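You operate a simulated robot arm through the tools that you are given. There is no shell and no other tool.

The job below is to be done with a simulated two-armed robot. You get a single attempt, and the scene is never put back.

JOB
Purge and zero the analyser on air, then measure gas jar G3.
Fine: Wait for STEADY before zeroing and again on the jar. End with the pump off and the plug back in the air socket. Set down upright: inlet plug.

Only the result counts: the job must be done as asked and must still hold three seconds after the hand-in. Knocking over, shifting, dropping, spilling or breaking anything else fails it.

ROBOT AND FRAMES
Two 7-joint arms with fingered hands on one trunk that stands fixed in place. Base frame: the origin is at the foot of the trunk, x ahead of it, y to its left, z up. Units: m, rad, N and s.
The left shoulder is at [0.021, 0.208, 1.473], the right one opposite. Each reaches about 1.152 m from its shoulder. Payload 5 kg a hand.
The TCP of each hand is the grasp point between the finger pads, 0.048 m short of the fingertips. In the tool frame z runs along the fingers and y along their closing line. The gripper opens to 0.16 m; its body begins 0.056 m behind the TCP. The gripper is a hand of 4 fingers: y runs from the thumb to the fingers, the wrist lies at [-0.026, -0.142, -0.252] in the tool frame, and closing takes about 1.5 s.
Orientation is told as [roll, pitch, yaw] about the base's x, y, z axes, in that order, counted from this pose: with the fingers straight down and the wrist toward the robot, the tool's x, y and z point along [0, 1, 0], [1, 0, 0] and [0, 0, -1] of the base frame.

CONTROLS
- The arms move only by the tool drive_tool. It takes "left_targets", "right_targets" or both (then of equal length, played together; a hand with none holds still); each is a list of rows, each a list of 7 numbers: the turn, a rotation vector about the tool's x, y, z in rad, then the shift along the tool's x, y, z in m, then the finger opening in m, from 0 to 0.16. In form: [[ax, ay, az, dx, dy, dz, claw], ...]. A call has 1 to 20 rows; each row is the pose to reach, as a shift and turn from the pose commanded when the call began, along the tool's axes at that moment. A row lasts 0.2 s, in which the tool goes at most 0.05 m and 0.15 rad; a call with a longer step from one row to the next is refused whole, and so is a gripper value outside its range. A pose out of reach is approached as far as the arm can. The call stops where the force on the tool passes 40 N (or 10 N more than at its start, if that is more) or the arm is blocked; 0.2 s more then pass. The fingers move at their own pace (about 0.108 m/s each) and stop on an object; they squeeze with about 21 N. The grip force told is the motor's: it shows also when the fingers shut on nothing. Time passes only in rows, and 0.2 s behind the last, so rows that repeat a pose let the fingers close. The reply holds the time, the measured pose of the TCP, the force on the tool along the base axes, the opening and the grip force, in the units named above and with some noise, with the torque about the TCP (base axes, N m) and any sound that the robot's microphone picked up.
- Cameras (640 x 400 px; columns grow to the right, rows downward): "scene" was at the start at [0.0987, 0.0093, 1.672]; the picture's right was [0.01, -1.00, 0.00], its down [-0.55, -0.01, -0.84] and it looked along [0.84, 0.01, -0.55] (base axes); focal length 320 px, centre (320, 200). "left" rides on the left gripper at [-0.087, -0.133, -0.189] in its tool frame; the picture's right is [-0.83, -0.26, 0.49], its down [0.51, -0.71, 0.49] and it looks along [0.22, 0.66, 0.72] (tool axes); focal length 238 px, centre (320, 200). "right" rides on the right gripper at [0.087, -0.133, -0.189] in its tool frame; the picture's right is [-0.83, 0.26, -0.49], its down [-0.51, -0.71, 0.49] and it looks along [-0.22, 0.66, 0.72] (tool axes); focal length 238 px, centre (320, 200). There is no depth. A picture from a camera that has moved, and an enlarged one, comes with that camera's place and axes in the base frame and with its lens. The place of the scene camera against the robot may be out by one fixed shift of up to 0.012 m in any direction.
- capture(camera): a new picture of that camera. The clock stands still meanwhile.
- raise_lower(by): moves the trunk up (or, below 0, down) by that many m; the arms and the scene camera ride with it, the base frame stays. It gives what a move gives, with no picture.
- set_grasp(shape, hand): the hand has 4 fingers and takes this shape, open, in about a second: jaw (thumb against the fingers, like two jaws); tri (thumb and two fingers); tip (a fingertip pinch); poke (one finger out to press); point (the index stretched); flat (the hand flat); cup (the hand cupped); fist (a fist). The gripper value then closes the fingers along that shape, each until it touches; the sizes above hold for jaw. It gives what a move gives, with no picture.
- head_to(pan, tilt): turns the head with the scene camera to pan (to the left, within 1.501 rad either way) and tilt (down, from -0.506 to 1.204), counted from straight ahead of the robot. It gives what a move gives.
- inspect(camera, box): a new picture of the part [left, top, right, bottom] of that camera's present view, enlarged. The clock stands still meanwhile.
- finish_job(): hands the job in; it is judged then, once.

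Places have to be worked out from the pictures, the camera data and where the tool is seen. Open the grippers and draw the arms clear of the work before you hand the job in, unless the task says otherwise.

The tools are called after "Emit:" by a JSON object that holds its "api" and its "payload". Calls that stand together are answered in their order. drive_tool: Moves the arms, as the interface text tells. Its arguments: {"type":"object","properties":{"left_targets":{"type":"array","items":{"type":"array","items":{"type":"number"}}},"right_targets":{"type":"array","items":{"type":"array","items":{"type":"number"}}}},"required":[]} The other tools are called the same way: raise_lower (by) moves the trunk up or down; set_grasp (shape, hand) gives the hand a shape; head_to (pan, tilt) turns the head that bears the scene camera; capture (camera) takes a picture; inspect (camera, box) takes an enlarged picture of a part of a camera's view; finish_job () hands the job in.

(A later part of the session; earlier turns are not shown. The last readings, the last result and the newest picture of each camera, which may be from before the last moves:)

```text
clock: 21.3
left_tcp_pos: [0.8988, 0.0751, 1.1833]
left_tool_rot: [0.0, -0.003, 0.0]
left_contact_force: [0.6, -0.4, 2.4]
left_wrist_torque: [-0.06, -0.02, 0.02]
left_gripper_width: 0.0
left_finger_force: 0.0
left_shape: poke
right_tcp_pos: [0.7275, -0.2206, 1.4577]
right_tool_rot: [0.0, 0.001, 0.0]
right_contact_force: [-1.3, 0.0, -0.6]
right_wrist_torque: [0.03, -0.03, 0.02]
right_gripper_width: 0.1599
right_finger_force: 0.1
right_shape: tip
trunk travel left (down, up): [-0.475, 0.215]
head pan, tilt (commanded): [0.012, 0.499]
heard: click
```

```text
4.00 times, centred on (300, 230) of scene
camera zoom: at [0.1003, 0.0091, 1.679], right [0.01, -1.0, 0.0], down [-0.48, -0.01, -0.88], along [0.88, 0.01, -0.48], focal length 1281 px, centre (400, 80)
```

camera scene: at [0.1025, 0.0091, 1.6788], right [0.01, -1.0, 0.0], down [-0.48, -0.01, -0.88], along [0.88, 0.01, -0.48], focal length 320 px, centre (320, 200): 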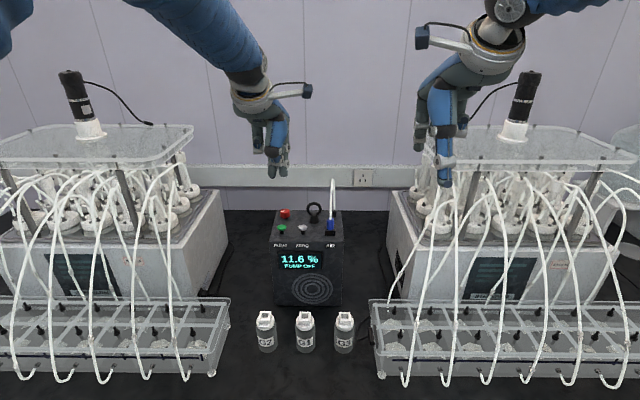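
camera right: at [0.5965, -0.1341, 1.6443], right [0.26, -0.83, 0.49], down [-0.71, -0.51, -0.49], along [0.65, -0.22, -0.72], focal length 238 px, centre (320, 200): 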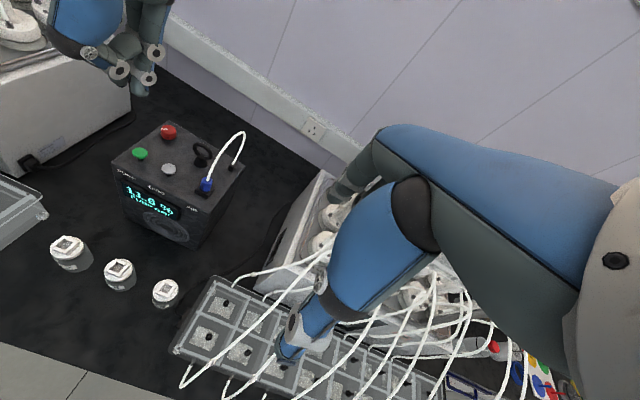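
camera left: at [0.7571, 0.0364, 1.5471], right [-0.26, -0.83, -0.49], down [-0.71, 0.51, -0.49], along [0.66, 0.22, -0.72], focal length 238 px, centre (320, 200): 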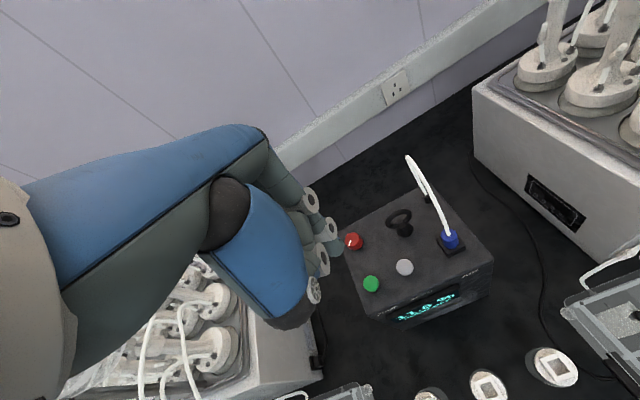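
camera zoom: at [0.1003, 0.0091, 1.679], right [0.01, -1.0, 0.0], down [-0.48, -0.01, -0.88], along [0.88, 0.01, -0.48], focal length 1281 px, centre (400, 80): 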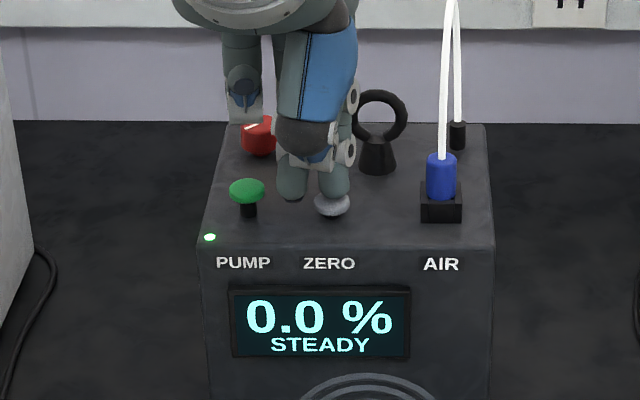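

ZERO clicked: 0.0 %, STEADY. I lift the left hand straight up and retreat it to the upper left, where its camera still watches the work area.

Emit:
{"api": "drive_tool", "payload": {"left_targets": [[0, 0, 0, 0, 0, -0.02, 0], [0, 0, 0, 0, 0, -0.06, 0], [0, 0, 0, 0, -0.01, -0.105, 0], [0, 0, 0, 0, -0.03, -0.15, 0], [0, 0, 0, 0.01, -0.06, -0.185, 0], [0, 0, 0, 0.04, -0.09, -0.21, 0], [0, 0, 0, 0.075, -0.12, -0.225, 0], [0, 0, 0, 0.115, -0.145, -0.235, 0], [0, 0, 0, 0.155, -0.165, -0.245, 0], [0, 0, 0, 0.195, -0.18, -0.255, 0], [0, 0, 0, 0.235, -0.19, -0.265, 0]]}}

Emit:
{"api": "inspect", "payload": {"camera": "scene", "box": [250, 180, 370, 280]}}

Emit:
{"api": "capture", "payload": {"camera": "left"}}

```text
clock: 23.7
left_tcp_pos: [0.7068, 0.3129, 1.4503]
left_tool_rot: [-0.003, 0.0, -0.001]
left_contact_force: [0.1, -0.2, -0.5]
left_wrist_torque: [-0.07, -0.09, -0.02]
left_gripper_width: 0.0001
left_finger_force: 0.1
left_shape: poke
right_tcp_pos: [0.7256, -0.2177, 1.4576]
right_tool_rot: [-0.003, -0.001, 0.001]
right_contact_force: [0.1, 1.0, 1.4]
right_wrist_torque: [-0.13, -0.05, -0.05]
right_gripper_width: 0.1598
right_finger_force: 0.1
right_shape: tip
trunk travel left (down, up): [-0.475, 0.215]
head pan, tilt (commanded): [0.012, 0.499]
```

```text
4.00 times, centred on (310, 230) of scene
camera zoom: at [0.0995, 0.0119, 1.679], right [0.01, -1.0, 0.0], down [-0.48, -0.01, -0.88], along [0.88, 0.01, -0.48], focal length 1281 px, centre (360, 80)
```

zoom: 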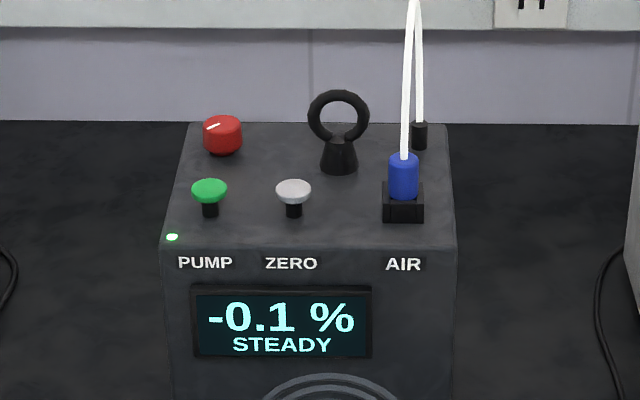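

```text
taken
camera left: at [0.5733, 0.2258, 1.6392], right [-0.26, -0.83, -0.49], down [-0.71, 0.51, -0.49], along [0.66, 0.22, -0.72], focal length 238 px, centre (320, 200)
```

left: 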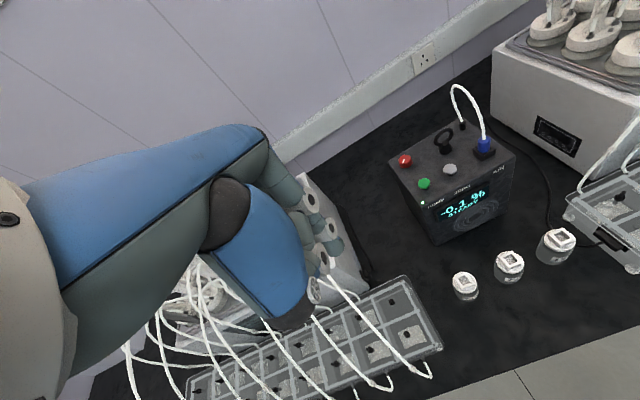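

Zero holds (−0.1 %, STEADY). Now the right hand: I close the tip pinch in the air to see where the fingertips meet relative to the TCP.

Emit:
{"api": "drive_tool", "payload": {"right_targets": [[0, 0, 0, 0, 0, 0, 0.02], [0, 0, 0, 0, 0, 0, 0.02], [0, 0, 0, 0, 0, 0, 0.02], [0, 0, 0, 0, 0, 0, 0.02], [0, 0, 0, 0, 0, 0, 0.02], [0, 0, 0, 0, 0, 0, 0.02], [0, 0, 0, 0, 0, 0, 0.02]]}}

Emit:
{"api": "inspect", "payload": {"camera": "right", "box": [220, 100, 460, 340]}}

Emit:
{"api": "inspect", "payload": {"camera": "scene", "box": [390, 40, 510, 200]}}

Emit:
{"api": "set_grasp", "payload": {"hand": "right", "shape": "tri"}}

Emit:
{"api": "inspect", "payload": {"camera": "right", "box": [220, 100, 460, 380]}}

Emit:
{"api": "inspect", "payload": {"camera": "scene", "box": [390, 40, 510, 200]}}

```text
clock: 25.3
left_tcp_pos: [0.7069, 0.3106, 1.4513]
left_tool_rot: [-0.001, 0.0, 0.0]
left_contact_force: [0.0, 0.8, 0.2]
left_wrist_torque: [0.02, 0.01, 0.0]
left_gripper_width: 0.0
left_finger_force: 0.0
left_shape: poke
right_tcp_pos: [0.7275, -0.2193, 1.4569]
right_tool_rot: [0.001, 0.0, -0.001]
right_contact_force: [-0.6, 0.8, 0.7]
right_wrist_torque: [0.03, 0.02, -0.02]
right_gripper_width: 0.0203
right_finger_force: 0.0
right_shape: tip
trunk travel left (down, up): [-0.475, 0.215]
head pan, tilt (commanded): [0.012, 0.499]
```

```text
1.67 times, centred on (340, 220) of right
camera zoom: at [0.5943, -0.1337, 1.6454], right [0.26, -0.83, 0.49], down [-0.71, -0.51, -0.49], along [0.66, -0.22, -0.72], focal length 397 px, centre (287, 167)
```

zoom: 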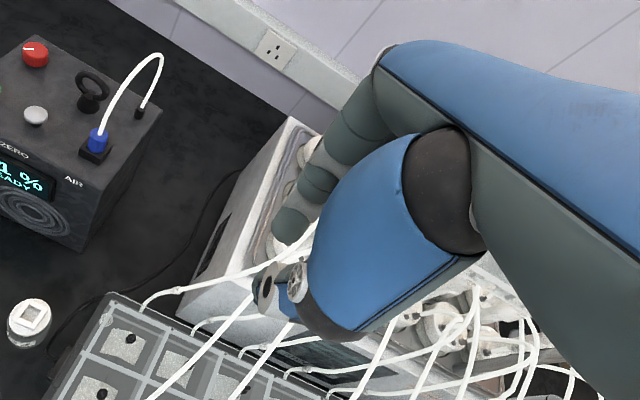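

```text
2.50 times, centred on (450, 120) of scene
camera zoom: at [0.1005, 0.0095, 1.679], right [0.01, -1.0, 0.0], down [-0.48, -0.01, -0.88], along [0.88, 0.01, -0.48], focal length 801 px, centre (-5, 400)
```

zoom: 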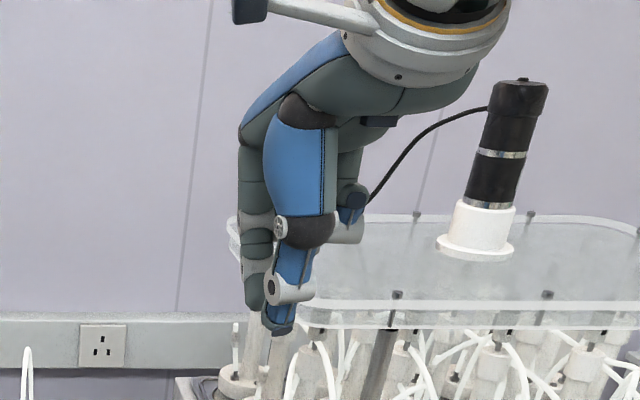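

```text
clock: 26.2
left_tcp_pos: [0.7089, 0.3106, 1.4509]
left_tool_rot: [0.001, 0.0, 0.0]
left_contact_force: [1.1, 0.1, -0.8]
left_wrist_torque: [0.02, 0.0, -0.01]
left_gripper_width: 0.0
left_finger_force: 0.0
left_shape: poke
right_tcp_pos: [0.7273, -0.2213, 1.4564]
right_tool_rot: [-0.003, -0.001, 0.0]
right_contact_force: [0.1, -1.0, 0.2]
right_wrist_torque: [-0.02, 0.01, 0.04]
right_gripper_width: 0.1593
right_finger_force: 0.0
right_shape: tri
trunk travel left (down, up): [-0.475, 0.215]
head pan, tilt (commanded): [0.012, 0.499]
```

```text
1.43 times, centred on (340, 240) of right
camera zoom: at [0.5945, -0.134, 1.6453], right [0.26, -0.83, 0.49], down [-0.71, -0.51, -0.49], along [0.66, -0.22, -0.72], focal length 340 px, centre (291, 143)
```

zoom: 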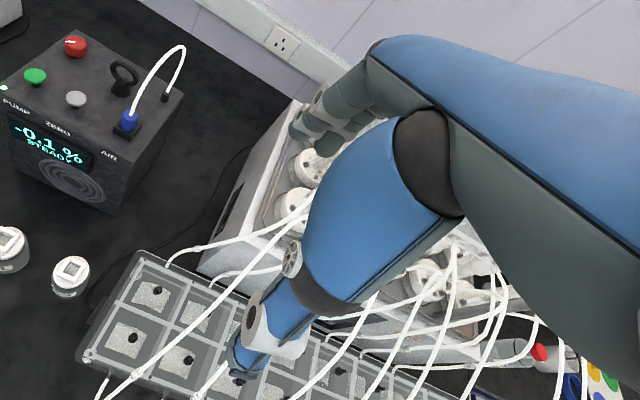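

```text
2.50 times, centred on (450, 120) of scene
camera zoom: at [0.1006, 0.0092, 1.6789], right [0.01, -1.0, 0.0], down [-0.48, -0.01, -0.88], along [0.88, 0.01, -0.48], focal length 801 px, centre (-5, 400)
```

zoom: 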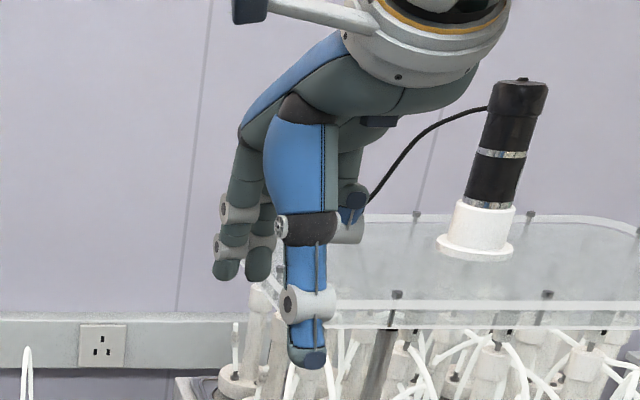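

In tri, index and middle sit symmetric about the thumb (±1.5 cm), which should cradle the round plug well. I close it partly to see how the tips meet.

Emit:
{"api": "drive_tool", "payload": {"right_targets": [[0, 0, 0, 0, 0, 0, 0.03], [0, 0, 0, 0, 0, 0, 0.03], [0, 0, 0, 0, 0, 0, 0.03], [0, 0, 0, 0, 0, 0, 0.03], [0, 0, 0, 0, 0, 0, 0.03], [0, 0, 0, 0, 0, 0, 0.03], [0, 0, 0, 0, 0, 0, 0.03]]}}

Emit:
{"api": "inspect", "payload": {"camera": "right", "box": [220, 100, 460, 340]}}

Emit:
{"api": "inspect", "payload": {"camera": "scene", "box": [400, 90, 500, 190]}}

```text
clock: 27.8
left_tcp_pos: [0.7074, 0.3118, 1.4507]
left_tool_rot: [-0.001, -0.002, 0.0]
left_contact_force: [0.4, 0.3, 0.2]
left_wrist_torque: [0.02, 0.0, 0.01]
left_gripper_width: 0.0
left_finger_force: 0.2
left_shape: poke
right_tcp_pos: [0.7283, -0.2195, 1.458]
right_tool_rot: [0.001, 0.001, 0.002]
right_contact_force: [0.5, 0.6, 0.5]
right_wrist_torque: [0.0, 0.0, 0.02]
right_gripper_width: 0.0303
right_finger_force: 0.1
right_shape: tri
trunk travel left (down, up): [-0.475, 0.215]
head pan, tilt (commanded): [0.012, 0.499]
```

```text
1.67 times, centred on (340, 220) of right
camera zoom: at [0.5945, -0.1339, 1.6453], right [0.26, -0.83, 0.49], down [-0.71, -0.51, -0.49], along [0.66, -0.22, -0.72], focal length 397 px, centre (287, 167)
```

zoom: 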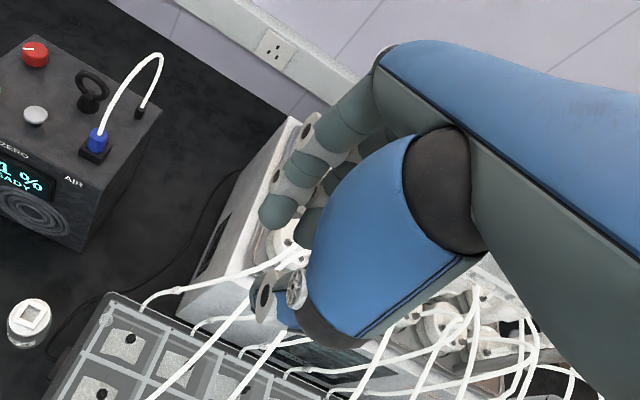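

```text
4.00 times, centred on (450, 140) of scene
camera zoom: at [0.1006, 0.0093, 1.6789], right [0.01, -1.0, 0.0], down [-0.48, -0.01, -0.88], along [0.88, 0.01, -0.48], focal length 1281 px, centre (-200, 440)
```

zoom: 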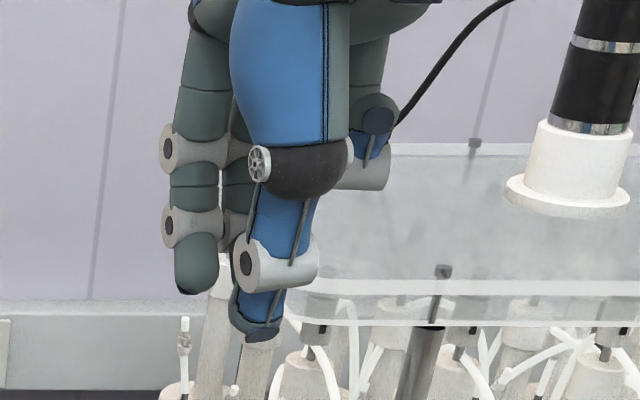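

I'll grasp the plug with the hand yawed +90° (thumb on the right, fingers on the left), which keeps the fingers away from the ring, bung and buttons. I set jaw shape, move to the middle and turn the hand.

Emit:
{"api": "set_grasp", "payload": {"hand": "right", "shape": "jaw"}}

Emit:
{"api": "drive_tool", "payload": {"right_targets": [[0, 0, -0.14, 0.01, 0, 0, 0.08], [0, 0, -0.28, 0.02, 0, 0, 0.08], [0, 0, -0.42, 0.03, 0, 0, 0.08], [0, 0, -0.56, 0.04, 0, 0, 0.08], [0, 0, -0.7, 0.05, 0, 0, 0.08], [0, 0, -0.84, 0.06, 0.0, 0, 0.08], [0, 0, -0.98, 0.07, 0.0, 0, 0.08], [0, 0, -1.12, 0.08, 0.0, 0, 0.08], [0, 0, -1.26, 0.09, 0.0, 0, 0.08], [0, 0, -1.4, 0.1, 0.0, 0, 0.08], [0, 0, -1.54, 0.11, 0.0, 0, 0.08], [0, 0, -1.571, 0.12, 0.0, 0, 0.08], [0, 0, -1.571, 0.12, 0.0, 0, 0.08]]}}

Emit:
{"api": "capture", "payload": {"camera": "scene"}}

Emit:
{"api": "capture", "payload": {"camera": "right"}}

Emit:
{"api": "capture", "payload": {"camera": "left"}}

```text
clock: 28.7
left_tcp_pos: [0.7067, 0.311, 1.4508]
left_tool_rot: [0.001, 0.0, 0.0]
left_contact_force: [-1.0, -0.1, 0.6]
left_wrist_torque: [0.01, -0.03, 0.0]
left_gripper_width: 0.0004
left_finger_force: 0.0
left_shape: poke
right_tcp_pos: [0.7275, -0.2209, 1.4569]
right_tool_rot: [-0.001, -0.001, -0.001]
right_contact_force: [0.3, -0.5, -0.8]
right_wrist_torque: [-0.02, -0.01, 0.03]
right_gripper_width: 0.1594
right_finger_force: 0.1
right_shape: jaw
trunk travel left (down, up): [-0.475, 0.215]
head pan, tilt (commanded): [0.012, 0.499]
```

```text
clock: 30.7
left_tcp_pos: [0.7075, 0.3141, 1.4504]
left_tool_rot: [0.0, 0.002, 0.003]
left_contact_force: [-0.1, 0.0, -0.9]
left_wrist_torque: [0.0, 0.04, -0.03]
left_gripper_width: 0.0
left_finger_force: 0.1
left_shape: poke
right_tcp_pos: [0.6186, -0.1406, 1.4202]
right_tool_rot: [0.003, 0.075, 0.953]
right_contact_force: [-2.2, 0.6, 1.7]
right_wrist_torque: [-0.14, -0.18, 0.02]
right_gripper_width: 0.08
right_finger_force: 0.1
right_shape: jaw
right hand out of reach, approached as far as the arm can: row 6, 7, 8, 9
trunk travel left (down, up): [-0.475, 0.215]
head pan, tilt (commanded): [0.012, 0.499]
stopped in row 9 (right hand): the force on the tool passed its limit at 62 N (the readings are from after the stop); the commanded pose is now the measured one
```

```text
taken
camera scene: at [0.1001, 0.0105, 1.679], right [0.01, -1.0, 0.0], down [-0.48, -0.01, -0.88], along [0.88, 0.01, -0.48], focal length 320 px, centre (320, 200)
```

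scene: 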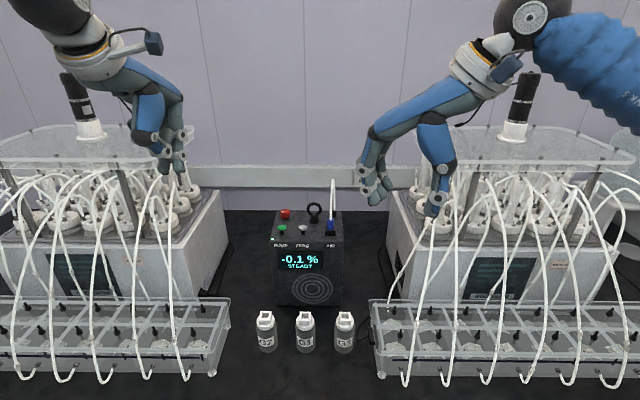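

```text
taken
camera right: at [0.4783, -0.1874, 1.6181], right [0.85, -0.24, 0.46], down [-0.02, -0.9, -0.44], along [0.52, 0.36, -0.77], focal length 238 px, centre (320, 200)
```

right: 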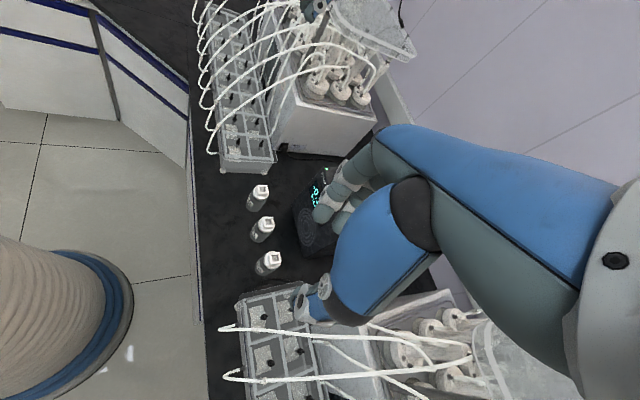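

```text
taken
camera left: at [0.5747, 0.2276, 1.6392], right [-0.26, -0.84, -0.48], down [-0.71, 0.5, -0.49], along [0.65, 0.22, -0.72], focal length 238 px, centre (320, 200)
```

left: 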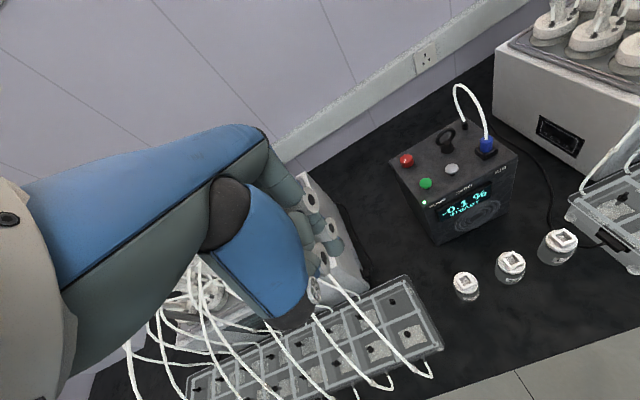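

The arm couldn't reach a full 90° yaw there and stopped at yaw 0.95; nothing was touched in the scene. I return the right hand to its starting pose. The left hand with a negative yaw will suit the plug better, with its fingers on the free right side.

Emit:
{"api": "drive_tool", "payload": {"right_targets": [[0, 0, 0.13, -0.018, -0.003, -0.006, 0.08], [0, 0, 0.27, -0.038, -0.007, -0.012, 0.08], [0, 0, 0.41, -0.058, -0.01, -0.018, 0.08], [0, 0, 0.55, -0.078, -0.014, -0.024, 0.08], [0, 0, 0.69, -0.098, -0.018, -0.03, 0.08], [0, 0, 0.83, -0.118, -0.021, -0.036, 0.08], [0, 0, 0.953, -0.139, -0.0236, -0.04, 0.08], [0, 0, 0.953, -0.139, -0.0236, -0.04, 0.08]]}}

Emit:
{"api": "set_grasp", "payload": {"hand": "left", "shape": "tri"}}

Emit:
{"api": "capture", "payload": {"camera": "scene"}}

```text
clock: 32.5
left_tcp_pos: [0.7068, 0.3122, 1.4493]
left_tool_rot: [0.0, 0.002, 0.003]
left_contact_force: [0.0, -0.1, 0.5]
left_wrist_torque: [0.03, 0.0, -0.01]
left_gripper_width: 0.0
left_finger_force: 0.0
left_shape: poke
right_tcp_pos: [0.7187, -0.2362, 1.4615]
right_tool_rot: [-0.061, 0.046, 0.003]
right_contact_force: [-0.7, 0.7, 0.0]
right_wrist_torque: [-0.01, 0.0, 0.02]
right_gripper_width: 0.08
right_finger_force: 0.1
right_shape: jaw
trunk travel left (down, up): [-0.475, 0.215]
head pan, tilt (commanded): [0.012, 0.499]
```

```text
clock: 33.4
left_tcp_pos: [0.7073, 0.3129, 1.4494]
left_tool_rot: [0.0, 0.002, 0.002]
left_contact_force: [1.1, 0.1, 0.5]
left_wrist_torque: [0.0, 0.0, 0.0]
left_gripper_width: 0.1599
left_finger_force: 0.1
left_shape: tri
right_tcp_pos: [0.7192, -0.2354, 1.4602]
right_tool_rot: [-0.06, 0.047, 0.001]
right_contact_force: [1.5, -0.7, -0.4]
right_wrist_torque: [0.01, 0.04, 0.03]
right_gripper_width: 0.0801
right_finger_force: 0.0
right_shape: jaw
trunk travel left (down, up): [-0.475, 0.215]
head pan, tilt (commanded): [0.012, 0.499]
```

```text
taken
camera scene: at [0.1007, 0.0093, 1.6789], right [0.01, -1.0, 0.0], down [-0.48, -0.01, -0.88], along [0.88, 0.01, -0.48], focal length 320 px, centre (320, 200)
```

scene: 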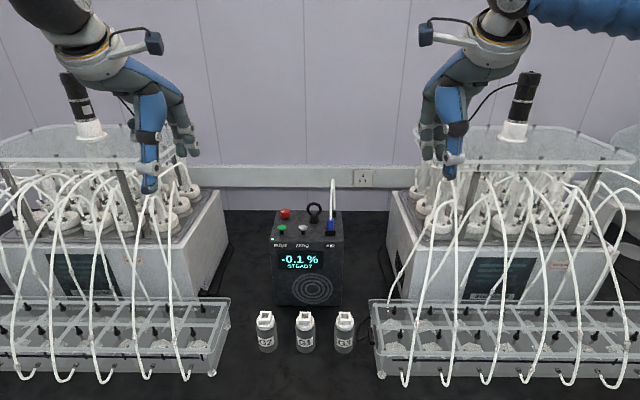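

The left hand is now in tri. I bring it over to a high point in front of the plug, with a narrower opening, before turning it.

Emit:
{"api": "drive_tool", "payload": {"left_targets": [[0, 0, 0, -0.04, 0.0, 0.0, 0.1], [0, 0, 0, -0.08, 0.01, 0.01, 0.1], [0, 0, 0, -0.12, 0.02, 0.02, 0.1], [0, 0, 0, -0.16, 0.03, 0.03, 0.1], [0, 0, 0, -0.2, 0.045, 0.035, 0.1], [0, 0, 0, -0.24, 0.06, 0.04, 0.1], [0, 0, 0, -0.28, 0.075, 0.05, 0.1], [0, 0, 0, -0.32, 0.09, 0.055, 0.1], [0, 0, 0, -0.333, 0.113, 0.06, 0.1]]}}

Emit:
{"api": "drive_tool", "payload": {"left_targets": [[0, 0, 0.14, 0, 0, 0, 0.1], [0, 0, 0.28, 0, 0, 0, 0.1], [0, 0, 0.42, 0, 0, 0, 0.1], [0, 0, 0.56, 0, 0, 0, 0.1], [0, 0, 0.7, 0, 0, 0, 0.1], [0, 0, 0.8, 0, 0, 0, 0.1]]}}

Emit:
{"api": "capture", "payload": {"camera": "scene"}}

Emit:
{"api": "capture", "payload": {"camera": "left"}}

Emit:
{"api": "capture", "payload": {"camera": "right"}}

```text
clock: 35.4
left_tcp_pos: [0.8237, -0.0205, 1.3884]
left_tool_rot: [-0.001, 0.003, 0.006]
left_contact_force: [1.5, 1.3, -0.4]
left_wrist_torque: [-0.08, 0.09, -0.05]
left_gripper_width: 0.1004
left_finger_force: 0.1
left_shape: tri
right_tcp_pos: [0.7206, -0.2357, 1.4595]
right_tool_rot: [-0.061, 0.048, 0.003]
right_contact_force: [-0.1, 0.5, -0.6]
right_wrist_torque: [-0.03, 0.1, 0.01]
right_gripper_width: 0.0801
right_finger_force: 0.2
right_shape: jaw
trunk travel left (down, up): [-0.475, 0.215]
head pan, tilt (commanded): [0.012, 0.499]
```

```text
clock: 36.8
left_tcp_pos: [0.8213, -0.0183, 1.3904]
left_tool_rot: [-0.001, 0.0, -0.798]
left_contact_force: [-0.5, -0.2, 0.4]
left_wrist_torque: [0.04, -0.04, 0.03]
left_gripper_width: 0.1002
left_finger_force: 0.1
left_shape: tri
right_tcp_pos: [0.7188, -0.236, 1.4586]
right_tool_rot: [-0.059, 0.047, 0.003]
right_contact_force: [-0.9, -0.6, -0.2]
right_wrist_torque: [-0.03, 0.02, 0.05]
right_gripper_width: 0.0798
right_finger_force: 0.0
right_shape: jaw
trunk travel left (down, up): [-0.475, 0.215]
head pan, tilt (commanded): [0.012, 0.499]
```

```text
taken
camera scene: at [0.101, 0.0093, 1.6789], right [0.01, -1.0, 0.0], down [-0.48, -0.01, -0.88], along [0.88, 0.01, -0.48], focal length 320 px, centre (320, 200)
```

scene: 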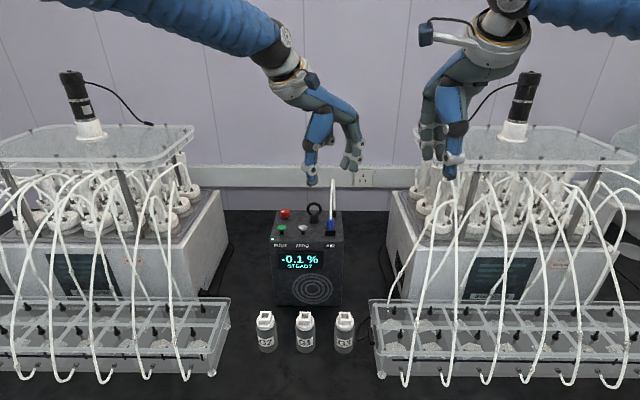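

```text
taken
camera left: at [0.6669, 0.0154, 1.5795], right [-0.78, -0.4, -0.49], down [-0.13, 0.86, -0.49], along [0.61, -0.32, -0.72], focal length 238 px, centre (320, 200)
```

left: 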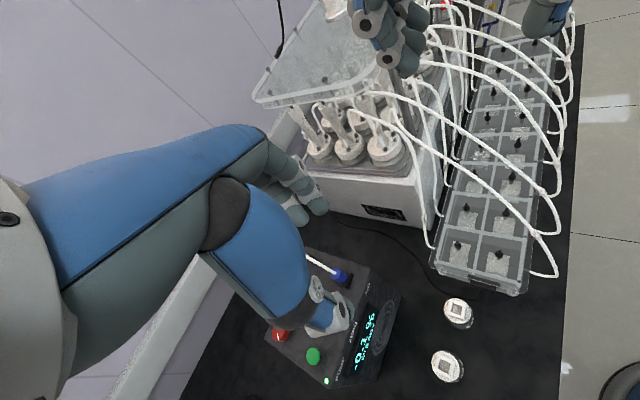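

```text
taken
camera right: at [0.5944, -0.1387, 1.6489], right [0.29, -0.8, 0.52], down [-0.73, -0.54, -0.43], along [0.62, -0.26, -0.74], focal length 238 px, centre (320, 200)
```

right: 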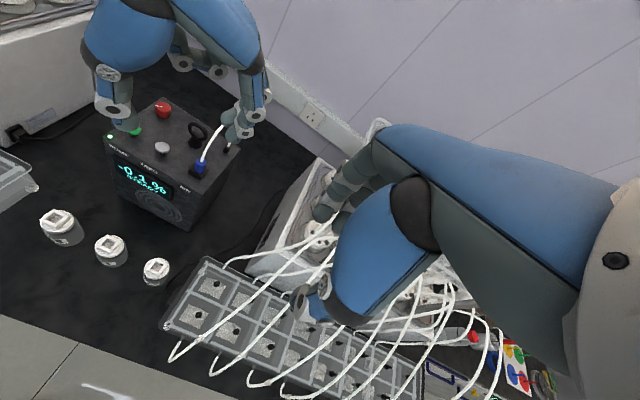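

Yaw −0.8 is reached fine. I zoom in on the plug from the left, right and scene cameras to fix its position.

Emit:
{"api": "inspect", "payload": {"camera": "left", "box": [260, 220, 420, 390]}}

Emit:
{"api": "inspect", "payload": {"camera": "right", "box": [90, 80, 270, 240]}}

Emit:
{"api": "inspect", "payload": {"camera": "scene", "box": [290, 160, 380, 250]}}

```text
2.35 times, centred on (340, 305) of left
camera zoom: at [0.6669, 0.0154, 1.5795], right [-0.78, -0.4, -0.49], down [-0.13, 0.86, -0.49], along [0.61, -0.32, -0.72], focal length 561 px, centre (273, -47)
```

zoom: 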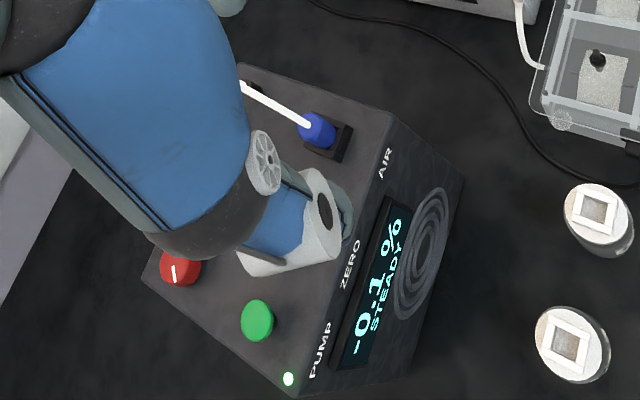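

```text
2.50 times, centred on (180, 160) of right
camera zoom: at [0.5944, -0.1387, 1.6489], right [0.29, -0.8, 0.52], down [-0.73, -0.54, -0.43], along [0.62, -0.26, -0.74], focal length 596 px, centre (670, 300)
```

zoom: 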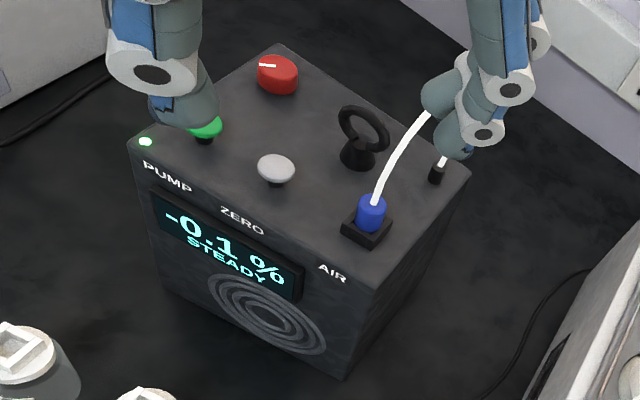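

```text
4.44 times, centred on (335, 205) of scene
camera zoom: at [0.101, 0.0093, 1.6789], right [0.01, -1.0, 0.0], down [-0.48, -0.01, -0.88], along [0.88, 0.01, -0.48], focal length 1423 px, centre (253, 178)
```

zoom: 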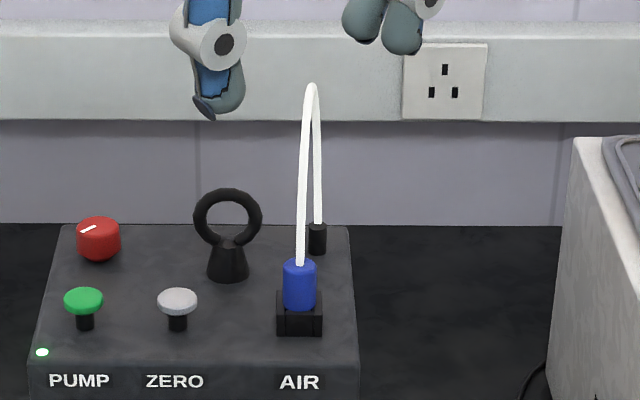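

The plug's axis comes out near (0.905, −0.022) with its top at z ≈ 1.165–1.175. I move the open hand above it, straddling the tube, and check the alignment.

Emit:
{"api": "drive_tool", "payload": {"left_targets": [[0, 0, 0, 0.028, 0.03, 0.0, 0.09], [0, 0, 0, 0.057, 0.061, 0.01, 0.09], [0, 0, 0, 0.057, 0.061, 0.05, 0.09], [0, 0, 0, 0.057, 0.061, 0.09, 0.09]]}}

Emit:
{"api": "inspect", "payload": {"camera": "left", "box": [220, 160, 420, 360]}}

Emit:
{"api": "inspect", "payload": {"camera": "right", "box": [90, 40, 290, 240]}}

Emit:
{"api": "inspect", "payload": {"camera": "scene", "box": [270, 130, 390, 250]}}

```text
clock: 37.8
left_tcp_pos: [0.9052, -0.0234, 1.3008]
left_tool_rot: [-0.003, -0.002, -0.795]
left_contact_force: [1.2, 1.4, 1.5]
left_wrist_torque: [0.01, 0.15, -0.06]
left_gripper_width: 0.0903
left_finger_force: 0.0
left_shape: tri
right_tcp_pos: [0.7212, -0.2363, 1.4571]
right_tool_rot: [-0.06, 0.051, 0.005]
right_contact_force: [1.2, 0.0, -0.7]
right_wrist_torque: [0.05, 0.13, 0.08]
right_gripper_width: 0.08
right_finger_force: 0.0
right_shape: jaw
trunk travel left (down, up): [-0.475, 0.215]
head pan, tilt (commanded): [0.012, 0.499]
```

```text
2.00 times, centred on (320, 260) of left
camera zoom: at [0.7515, 0.0108, 1.4896], right [-0.78, -0.4, -0.48], down [-0.14, 0.86, -0.49], along [0.61, -0.32, -0.72], focal length 477 px, centre (320, 80)
```

zoom: 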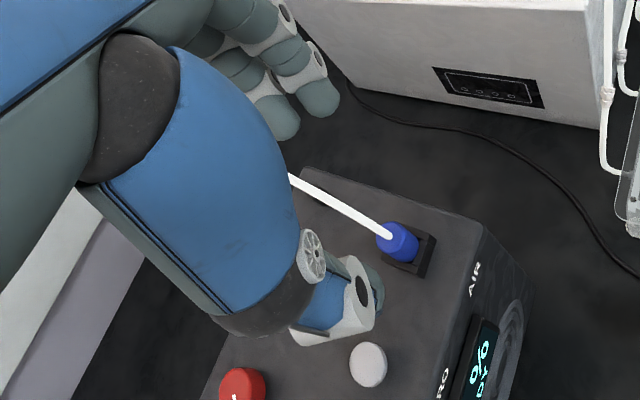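

```text
2.00 times, centred on (190, 140) of right
camera zoom: at [0.5966, -0.1393, 1.6475], right [0.29, -0.8, 0.52], down [-0.73, -0.54, -0.42], along [0.62, -0.26, -0.74], focal length 477 px, centre (580, 320)
```

zoom: 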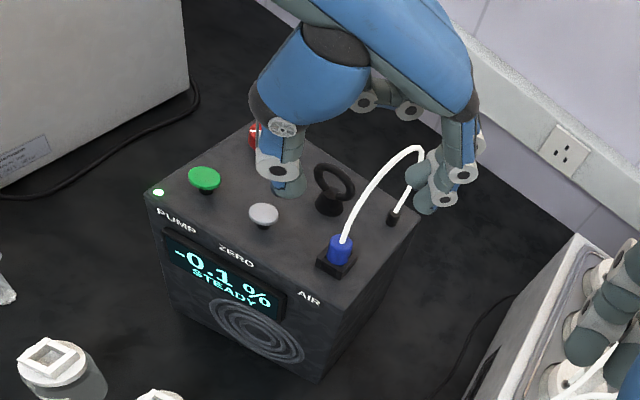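

```text
3.33 times, centred on (330, 190) of scene
camera zoom: at [0.1031, 0.0087, 1.6787], right [0.01, -1.0, 0.0], down [-0.48, -0.01, -0.88], along [0.88, 0.01, -0.48], focal length 1068 px, centre (287, 233)
```

zoom: 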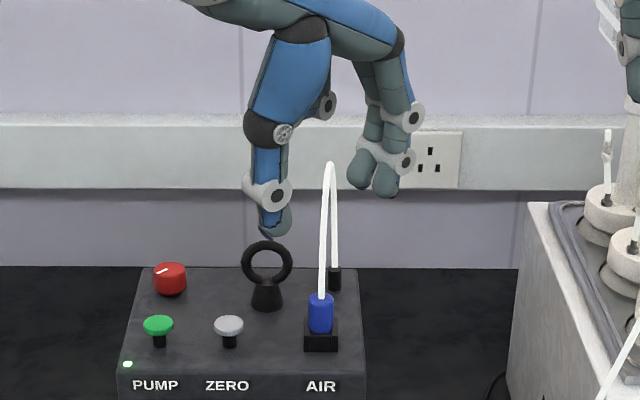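

The hand straddles the tube with the plug centred. I descend 7.5 cm and check fingertip heights against the plug.

Emit:
{"api": "drive_tool", "payload": {"left_targets": [[0, 0, 0, 0, 0, 0.03, 0.08], [0, 0, 0, 0, 0, 0.06, 0.08], [0, 0, 0, 0, 0, 0.075, 0.08]]}}

Emit:
{"api": "inspect", "payload": {"camera": "left", "box": [220, 160, 420, 360]}}

Emit:
{"api": "inspect", "payload": {"camera": "right", "box": [110, 60, 270, 220]}}

Emit:
{"api": "inspect", "payload": {"camera": "scene", "box": [290, 160, 370, 240]}}

```text
clock: 38.6
left_tcp_pos: [0.9037, -0.0203, 1.2255]
left_tool_rot: [0.0, -0.002, -0.795]
left_contact_force: [0.3, 0.7, 1.0]
left_wrist_torque: [0.03, 0.01, -0.04]
left_gripper_width: 0.0805
left_finger_force: 0.1
left_shape: tri
right_tcp_pos: [0.72, -0.2355, 1.4605]
right_tool_rot: [-0.059, 0.045, 0.004]
right_contact_force: [0.2, 0.5, -0.2]
right_wrist_torque: [-0.02, 0.05, 0.01]
right_gripper_width: 0.0798
right_finger_force: 0.1
right_shape: jaw
trunk travel left (down, up): [-0.475, 0.215]
head pan, tilt (commanded): [0.012, 0.499]
```

```text
2.00 times, centred on (320, 260) of left
camera zoom: at [0.7492, 0.0122, 1.4141], right [-0.78, -0.4, -0.49], down [-0.13, 0.86, -0.49], along [0.61, -0.32, -0.72], focal length 477 px, centre (320, 80)
```

zoom: 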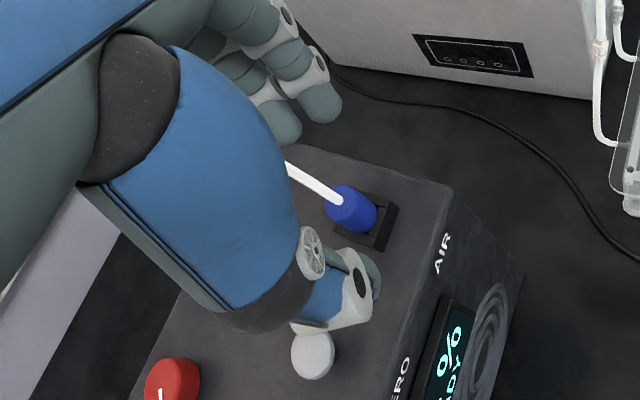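

```text
2.50 times, centred on (190, 140) of right
camera zoom: at [0.5937, -0.1388, 1.6492], right [0.29, -0.8, 0.52], down [-0.73, -0.54, -0.43], along [0.62, -0.26, -0.74], focal length 596 px, centre (645, 350)
```

zoom: 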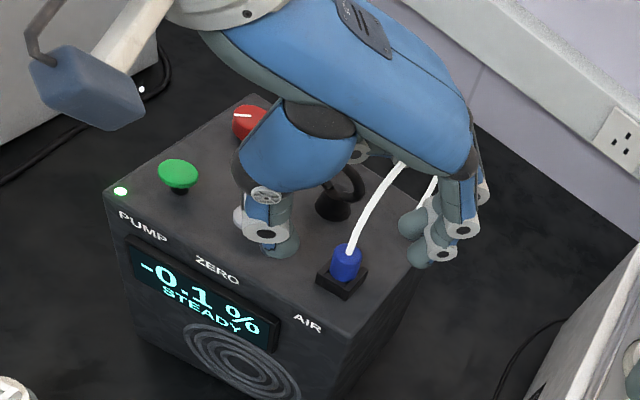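

```text
5.00 times, centred on (330, 200) of scene
camera zoom: at [0.1003, 0.0092, 1.679], right [0.01, -1.0, 0.0], down [-0.48, -0.01, -0.88], along [0.88, 0.01, -0.48], focal length 1601 px, centre (270, 200)
```

zoom: 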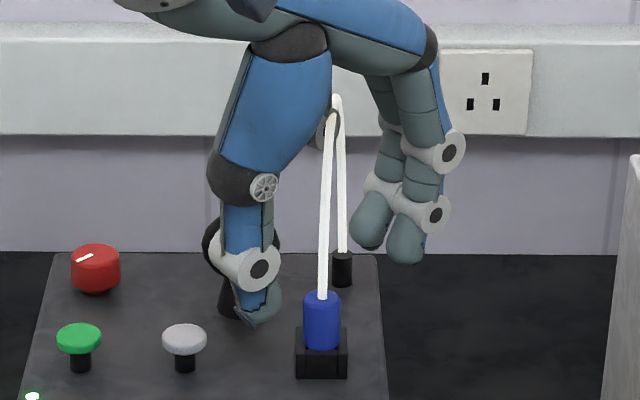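

No contact so far and the tube passes freely between the fingers. A curled finger seems near the ring handle, so I look closer before going lower.

Emit:
{"api": "inspect", "payload": {"camera": "right", "box": [160, 85, 240, 165]}}

Emit:
{"api": "inspect", "payload": {"camera": "scene", "box": [305, 165, 355, 225]}}

Emit:
{"api": "inspect", "payload": {"camera": "left", "box": [290, 190, 390, 310]}}

```text
5.00 times, centred on (200, 125) of right
camera zoom: at [0.5937, -0.1388, 1.6492], right [0.29, -0.8, 0.52], down [-0.73, -0.54, -0.43], along [0.62, -0.26, -0.74], focal length 1192 px, centre (920, 575)
```

zoom: 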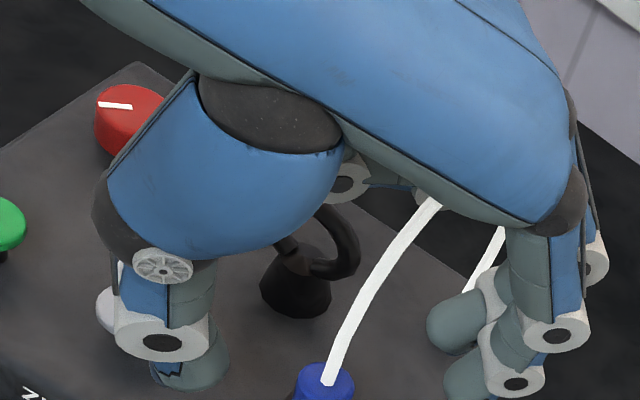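

```text
6.67 times, centred on (330, 195) of scene
camera zoom: at [0.1003, 0.0092, 1.679], right [0.01, -1.0, 0.0], down [-0.48, -0.01, -0.88], along [0.88, 0.01, -0.48], focal length 2135 px, centre (253, 233)
```

zoom: 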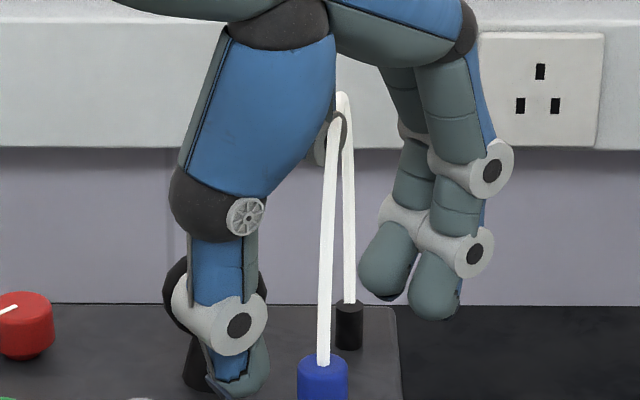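

```text
3.33 times, centred on (340, 250) of left
camera zoom: at [0.7492, 0.0122, 1.4141], right [-0.78, -0.4, -0.49], down [-0.13, 0.86, -0.49], along [0.61, -0.32, -0.72], focal length 794 px, centre (253, 33)
```

zoom: 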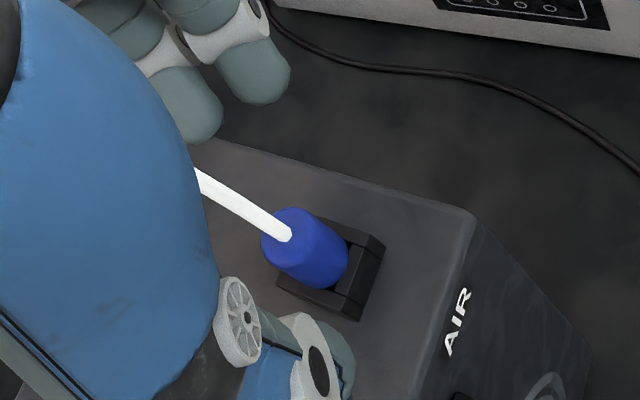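

The curled finger is ~5 cm above the ring's top, so there is clearance. The thumb tip hangs about 1.2 cm lower than the fingers, so before gripping I rise 2 cm and close partly to see how the pads face each other over the plug.

Emit:
{"api": "drive_tool", "payload": {"left_targets": [[0, 0, 0, 0, 0.003, -0.02, 0.08], [0, 0, 0, 0, 0.003, -0.02, 0.03], [0, 0, 0, 0, 0.003, -0.02, 0.03], [0, 0, 0, 0, 0.003, -0.02, 0.03], [0, 0, 0, 0, 0.003, -0.02, 0.03]]}}

Emit:
{"api": "inspect", "payload": {"camera": "left", "box": [260, 180, 380, 300]}}

Emit:
{"api": "inspect", "payload": {"camera": "right", "box": [150, 70, 250, 170]}}

Emit:
{"api": "inspect", "payload": {"camera": "scene", "box": [300, 160, 370, 230]}}

```text
clock: 39.8
left_tcp_pos: [0.9066, -0.026, 1.2463]
left_tool_rot: [-0.002, 0.0, -0.795]
left_contact_force: [0.1, 0.1, -1.0]
left_wrist_torque: [0.01, 0.03, 0.02]
left_gripper_width: 0.0306
left_finger_force: 0.1
left_shape: tri
right_tcp_pos: [0.7197, -0.2352, 1.4605]
right_tool_rot: [-0.058, 0.048, 0.001]
right_contact_force: [1.0, -0.5, 0.0]
right_wrist_torque: [0.0, 0.04, -0.01]
right_gripper_width: 0.08
right_finger_force: 0.0
right_shape: jaw
trunk travel left (down, up): [-0.475, 0.215]
head pan, tilt (commanded): [0.012, 0.499]
```

```text
3.33 times, centred on (320, 240) of left
camera zoom: at [0.753, 0.009, 1.4347], right [-0.78, -0.4, -0.48], down [-0.13, 0.86, -0.49], along [0.61, -0.32, -0.72], focal length 794 px, centre (320, 67)
```

zoom: 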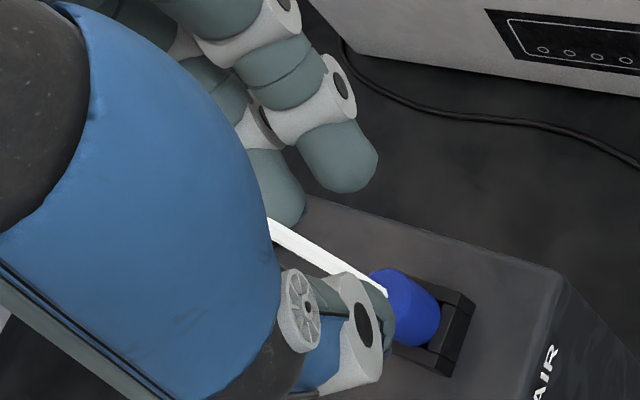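

```text
4.00 times, centred on (200, 120) of right
camera zoom: at [0.5945, -0.1388, 1.6488], right [0.29, -0.8, 0.52], down [-0.73, -0.54, -0.43], along [0.62, -0.26, -0.74], focal length 953 px, centre (800, 520)
```

zoom: 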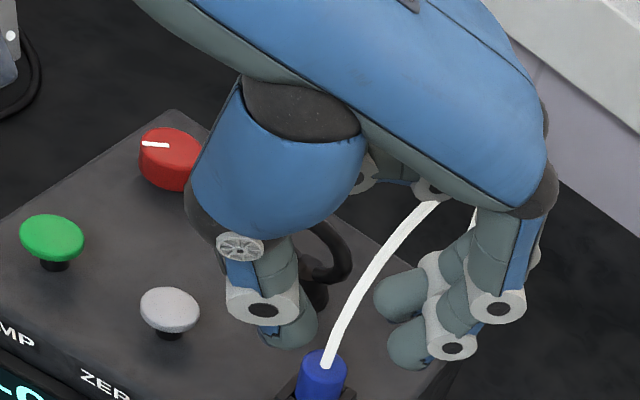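

```text
5.71 times, centred on (335, 195) of scene
camera zoom: at [0.1011, 0.0092, 1.6789], right [0.01, -1.0, 0.0], down [-0.48, -0.01, -0.88], along [0.88, 0.01, -0.48], focal length 1830 px, centre (234, 229)
```

zoom: 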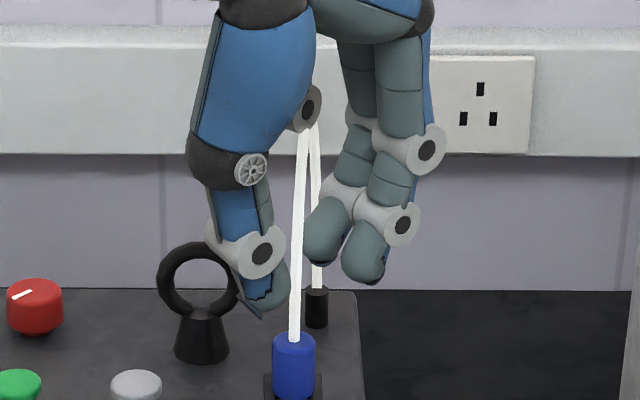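

In tri the pads converge at the tips and the thumb sits lower. I want to compare with jaw, so I rise 6 cm and close jaw to the same opening.

Emit:
{"api": "drive_tool", "payload": {"left_targets": [[0, 0, 0, 0, 0, -0.03, 0.05], [0, 0, 0, 0, 0, -0.06, 0.08]]}}

Emit:
{"api": "set_grasp", "payload": {"hand": "left", "shape": "jaw"}}

Emit:
{"api": "drive_tool", "payload": {"left_targets": [[0, 0, 0, 0, 0, 0, 0.03], [0, 0, 0, 0, 0, 0, 0.03], [0, 0, 0, 0, 0, 0, 0.03], [0, 0, 0, 0, 0, 0, 0.03], [0, 0, 0, 0, 0, 0, 0.03], [0, 0, 0, 0, 0, 0, 0.03], [0, 0, 0, 0, 0, 0, 0.03]]}}

Emit:
{"api": "inspect", "payload": {"camera": "left", "box": [260, 180, 380, 300]}}

Emit:
{"api": "inspect", "payload": {"camera": "right", "box": [150, 30, 250, 170]}}

Emit:
{"api": "inspect", "payload": {"camera": "scene", "box": [300, 130, 370, 230]}}

```text
clock: 40.4
left_tcp_pos: [0.9049, -0.0239, 1.3058]
left_tool_rot: [-0.002, 0.001, -0.797]
left_contact_force: [-0.7, -0.3, -0.4]
left_wrist_torque: [-0.05, -0.05, 0.01]
left_gripper_width: 0.0796
left_finger_force: 0.1
left_shape: tri
right_tcp_pos: [0.7188, -0.2363, 1.4607]
right_tool_rot: [-0.058, 0.045, 0.004]
right_contact_force: [0.3, -0.2, 0.1]
right_wrist_torque: [-0.01, -0.07, -0.02]
right_gripper_width: 0.0801
right_finger_force: 0.1
right_shape: jaw
trunk travel left (down, up): [-0.475, 0.215]
head pan, tilt (commanded): [0.012, 0.499]
```

```text
clock: 41.3
left_tcp_pos: [0.9069, -0.024, 1.3059]
left_tool_rot: [-0.003, 0.0, -0.795]
left_contact_force: [0.7, -0.2, -0.5]
left_wrist_torque: [0.0, -0.03, 0.01]
left_gripper_width: 0.1598
left_finger_force: 0.1
left_shape: jaw
right_tcp_pos: [0.7186, -0.2369, 1.4603]
right_tool_rot: [-0.057, 0.048, 0.003]
right_contact_force: [-0.1, 0.6, 0.7]
right_wrist_torque: [-0.02, 0.01, 0.0]
right_gripper_width: 0.0797
right_finger_force: 0.0
right_shape: jaw
trunk travel left (down, up): [-0.475, 0.215]
head pan, tilt (commanded): [0.012, 0.499]
```

```text
clock: 42.9
left_tcp_pos: [0.9076, -0.0229, 1.3062]
left_tool_rot: [-0.002, 0.001, -0.796]
left_contact_force: [0.1, -0.6, -0.6]
left_wrist_torque: [0.01, 0.03, 0.05]
left_gripper_width: 0.0306
left_finger_force: 0.0
left_shape: jaw
right_tcp_pos: [0.7187, -0.2362, 1.4594]
right_tool_rot: [-0.06, 0.048, 0.003]
right_contact_force: [0.0, -0.3, 0.3]
right_wrist_torque: [-0.03, 0.0, -0.01]
right_gripper_width: 0.08
right_finger_force: 0.1
right_shape: jaw
trunk travel left (down, up): [-0.475, 0.215]
head pan, tilt (commanded): [0.012, 0.499]
```

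```text
3.33 times, centred on (320, 240) of left
camera zoom: at [0.7518, 0.0101, 1.4947], right [-0.78, -0.4, -0.49], down [-0.13, 0.86, -0.49], along [0.61, -0.32, -0.72], focal length 794 px, centre (320, 67)
```

zoom: 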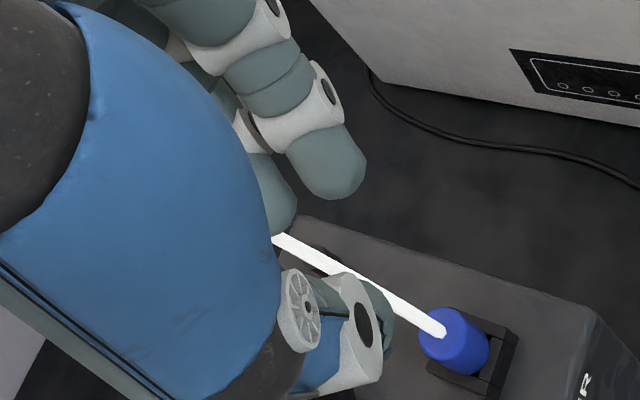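

```text
2.86 times, centred on (200, 100) of right
camera zoom: at [0.5942, -0.1389, 1.6489], right [0.29, -0.8, 0.52], down [-0.73, -0.54, -0.43], along [0.62, -0.26, -0.74], focal length 681 px, centre (663, 486)
```

zoom: 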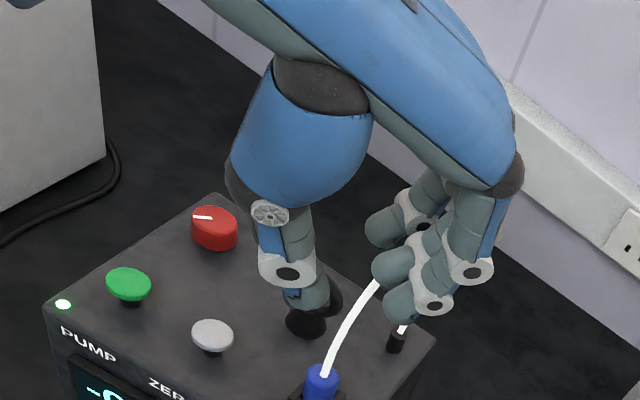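

```text
4.00 times, centred on (335, 180) of scene
camera zoom: at [0.1008, 0.0091, 1.6789], right [0.01, -1.0, 0.0], down [-0.48, -0.01, -0.88], along [0.88, 0.01, -0.48], focal length 1281 px, centre (260, 280)
```

zoom: 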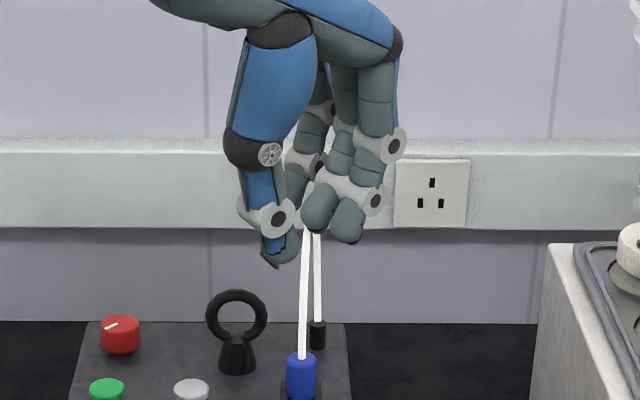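

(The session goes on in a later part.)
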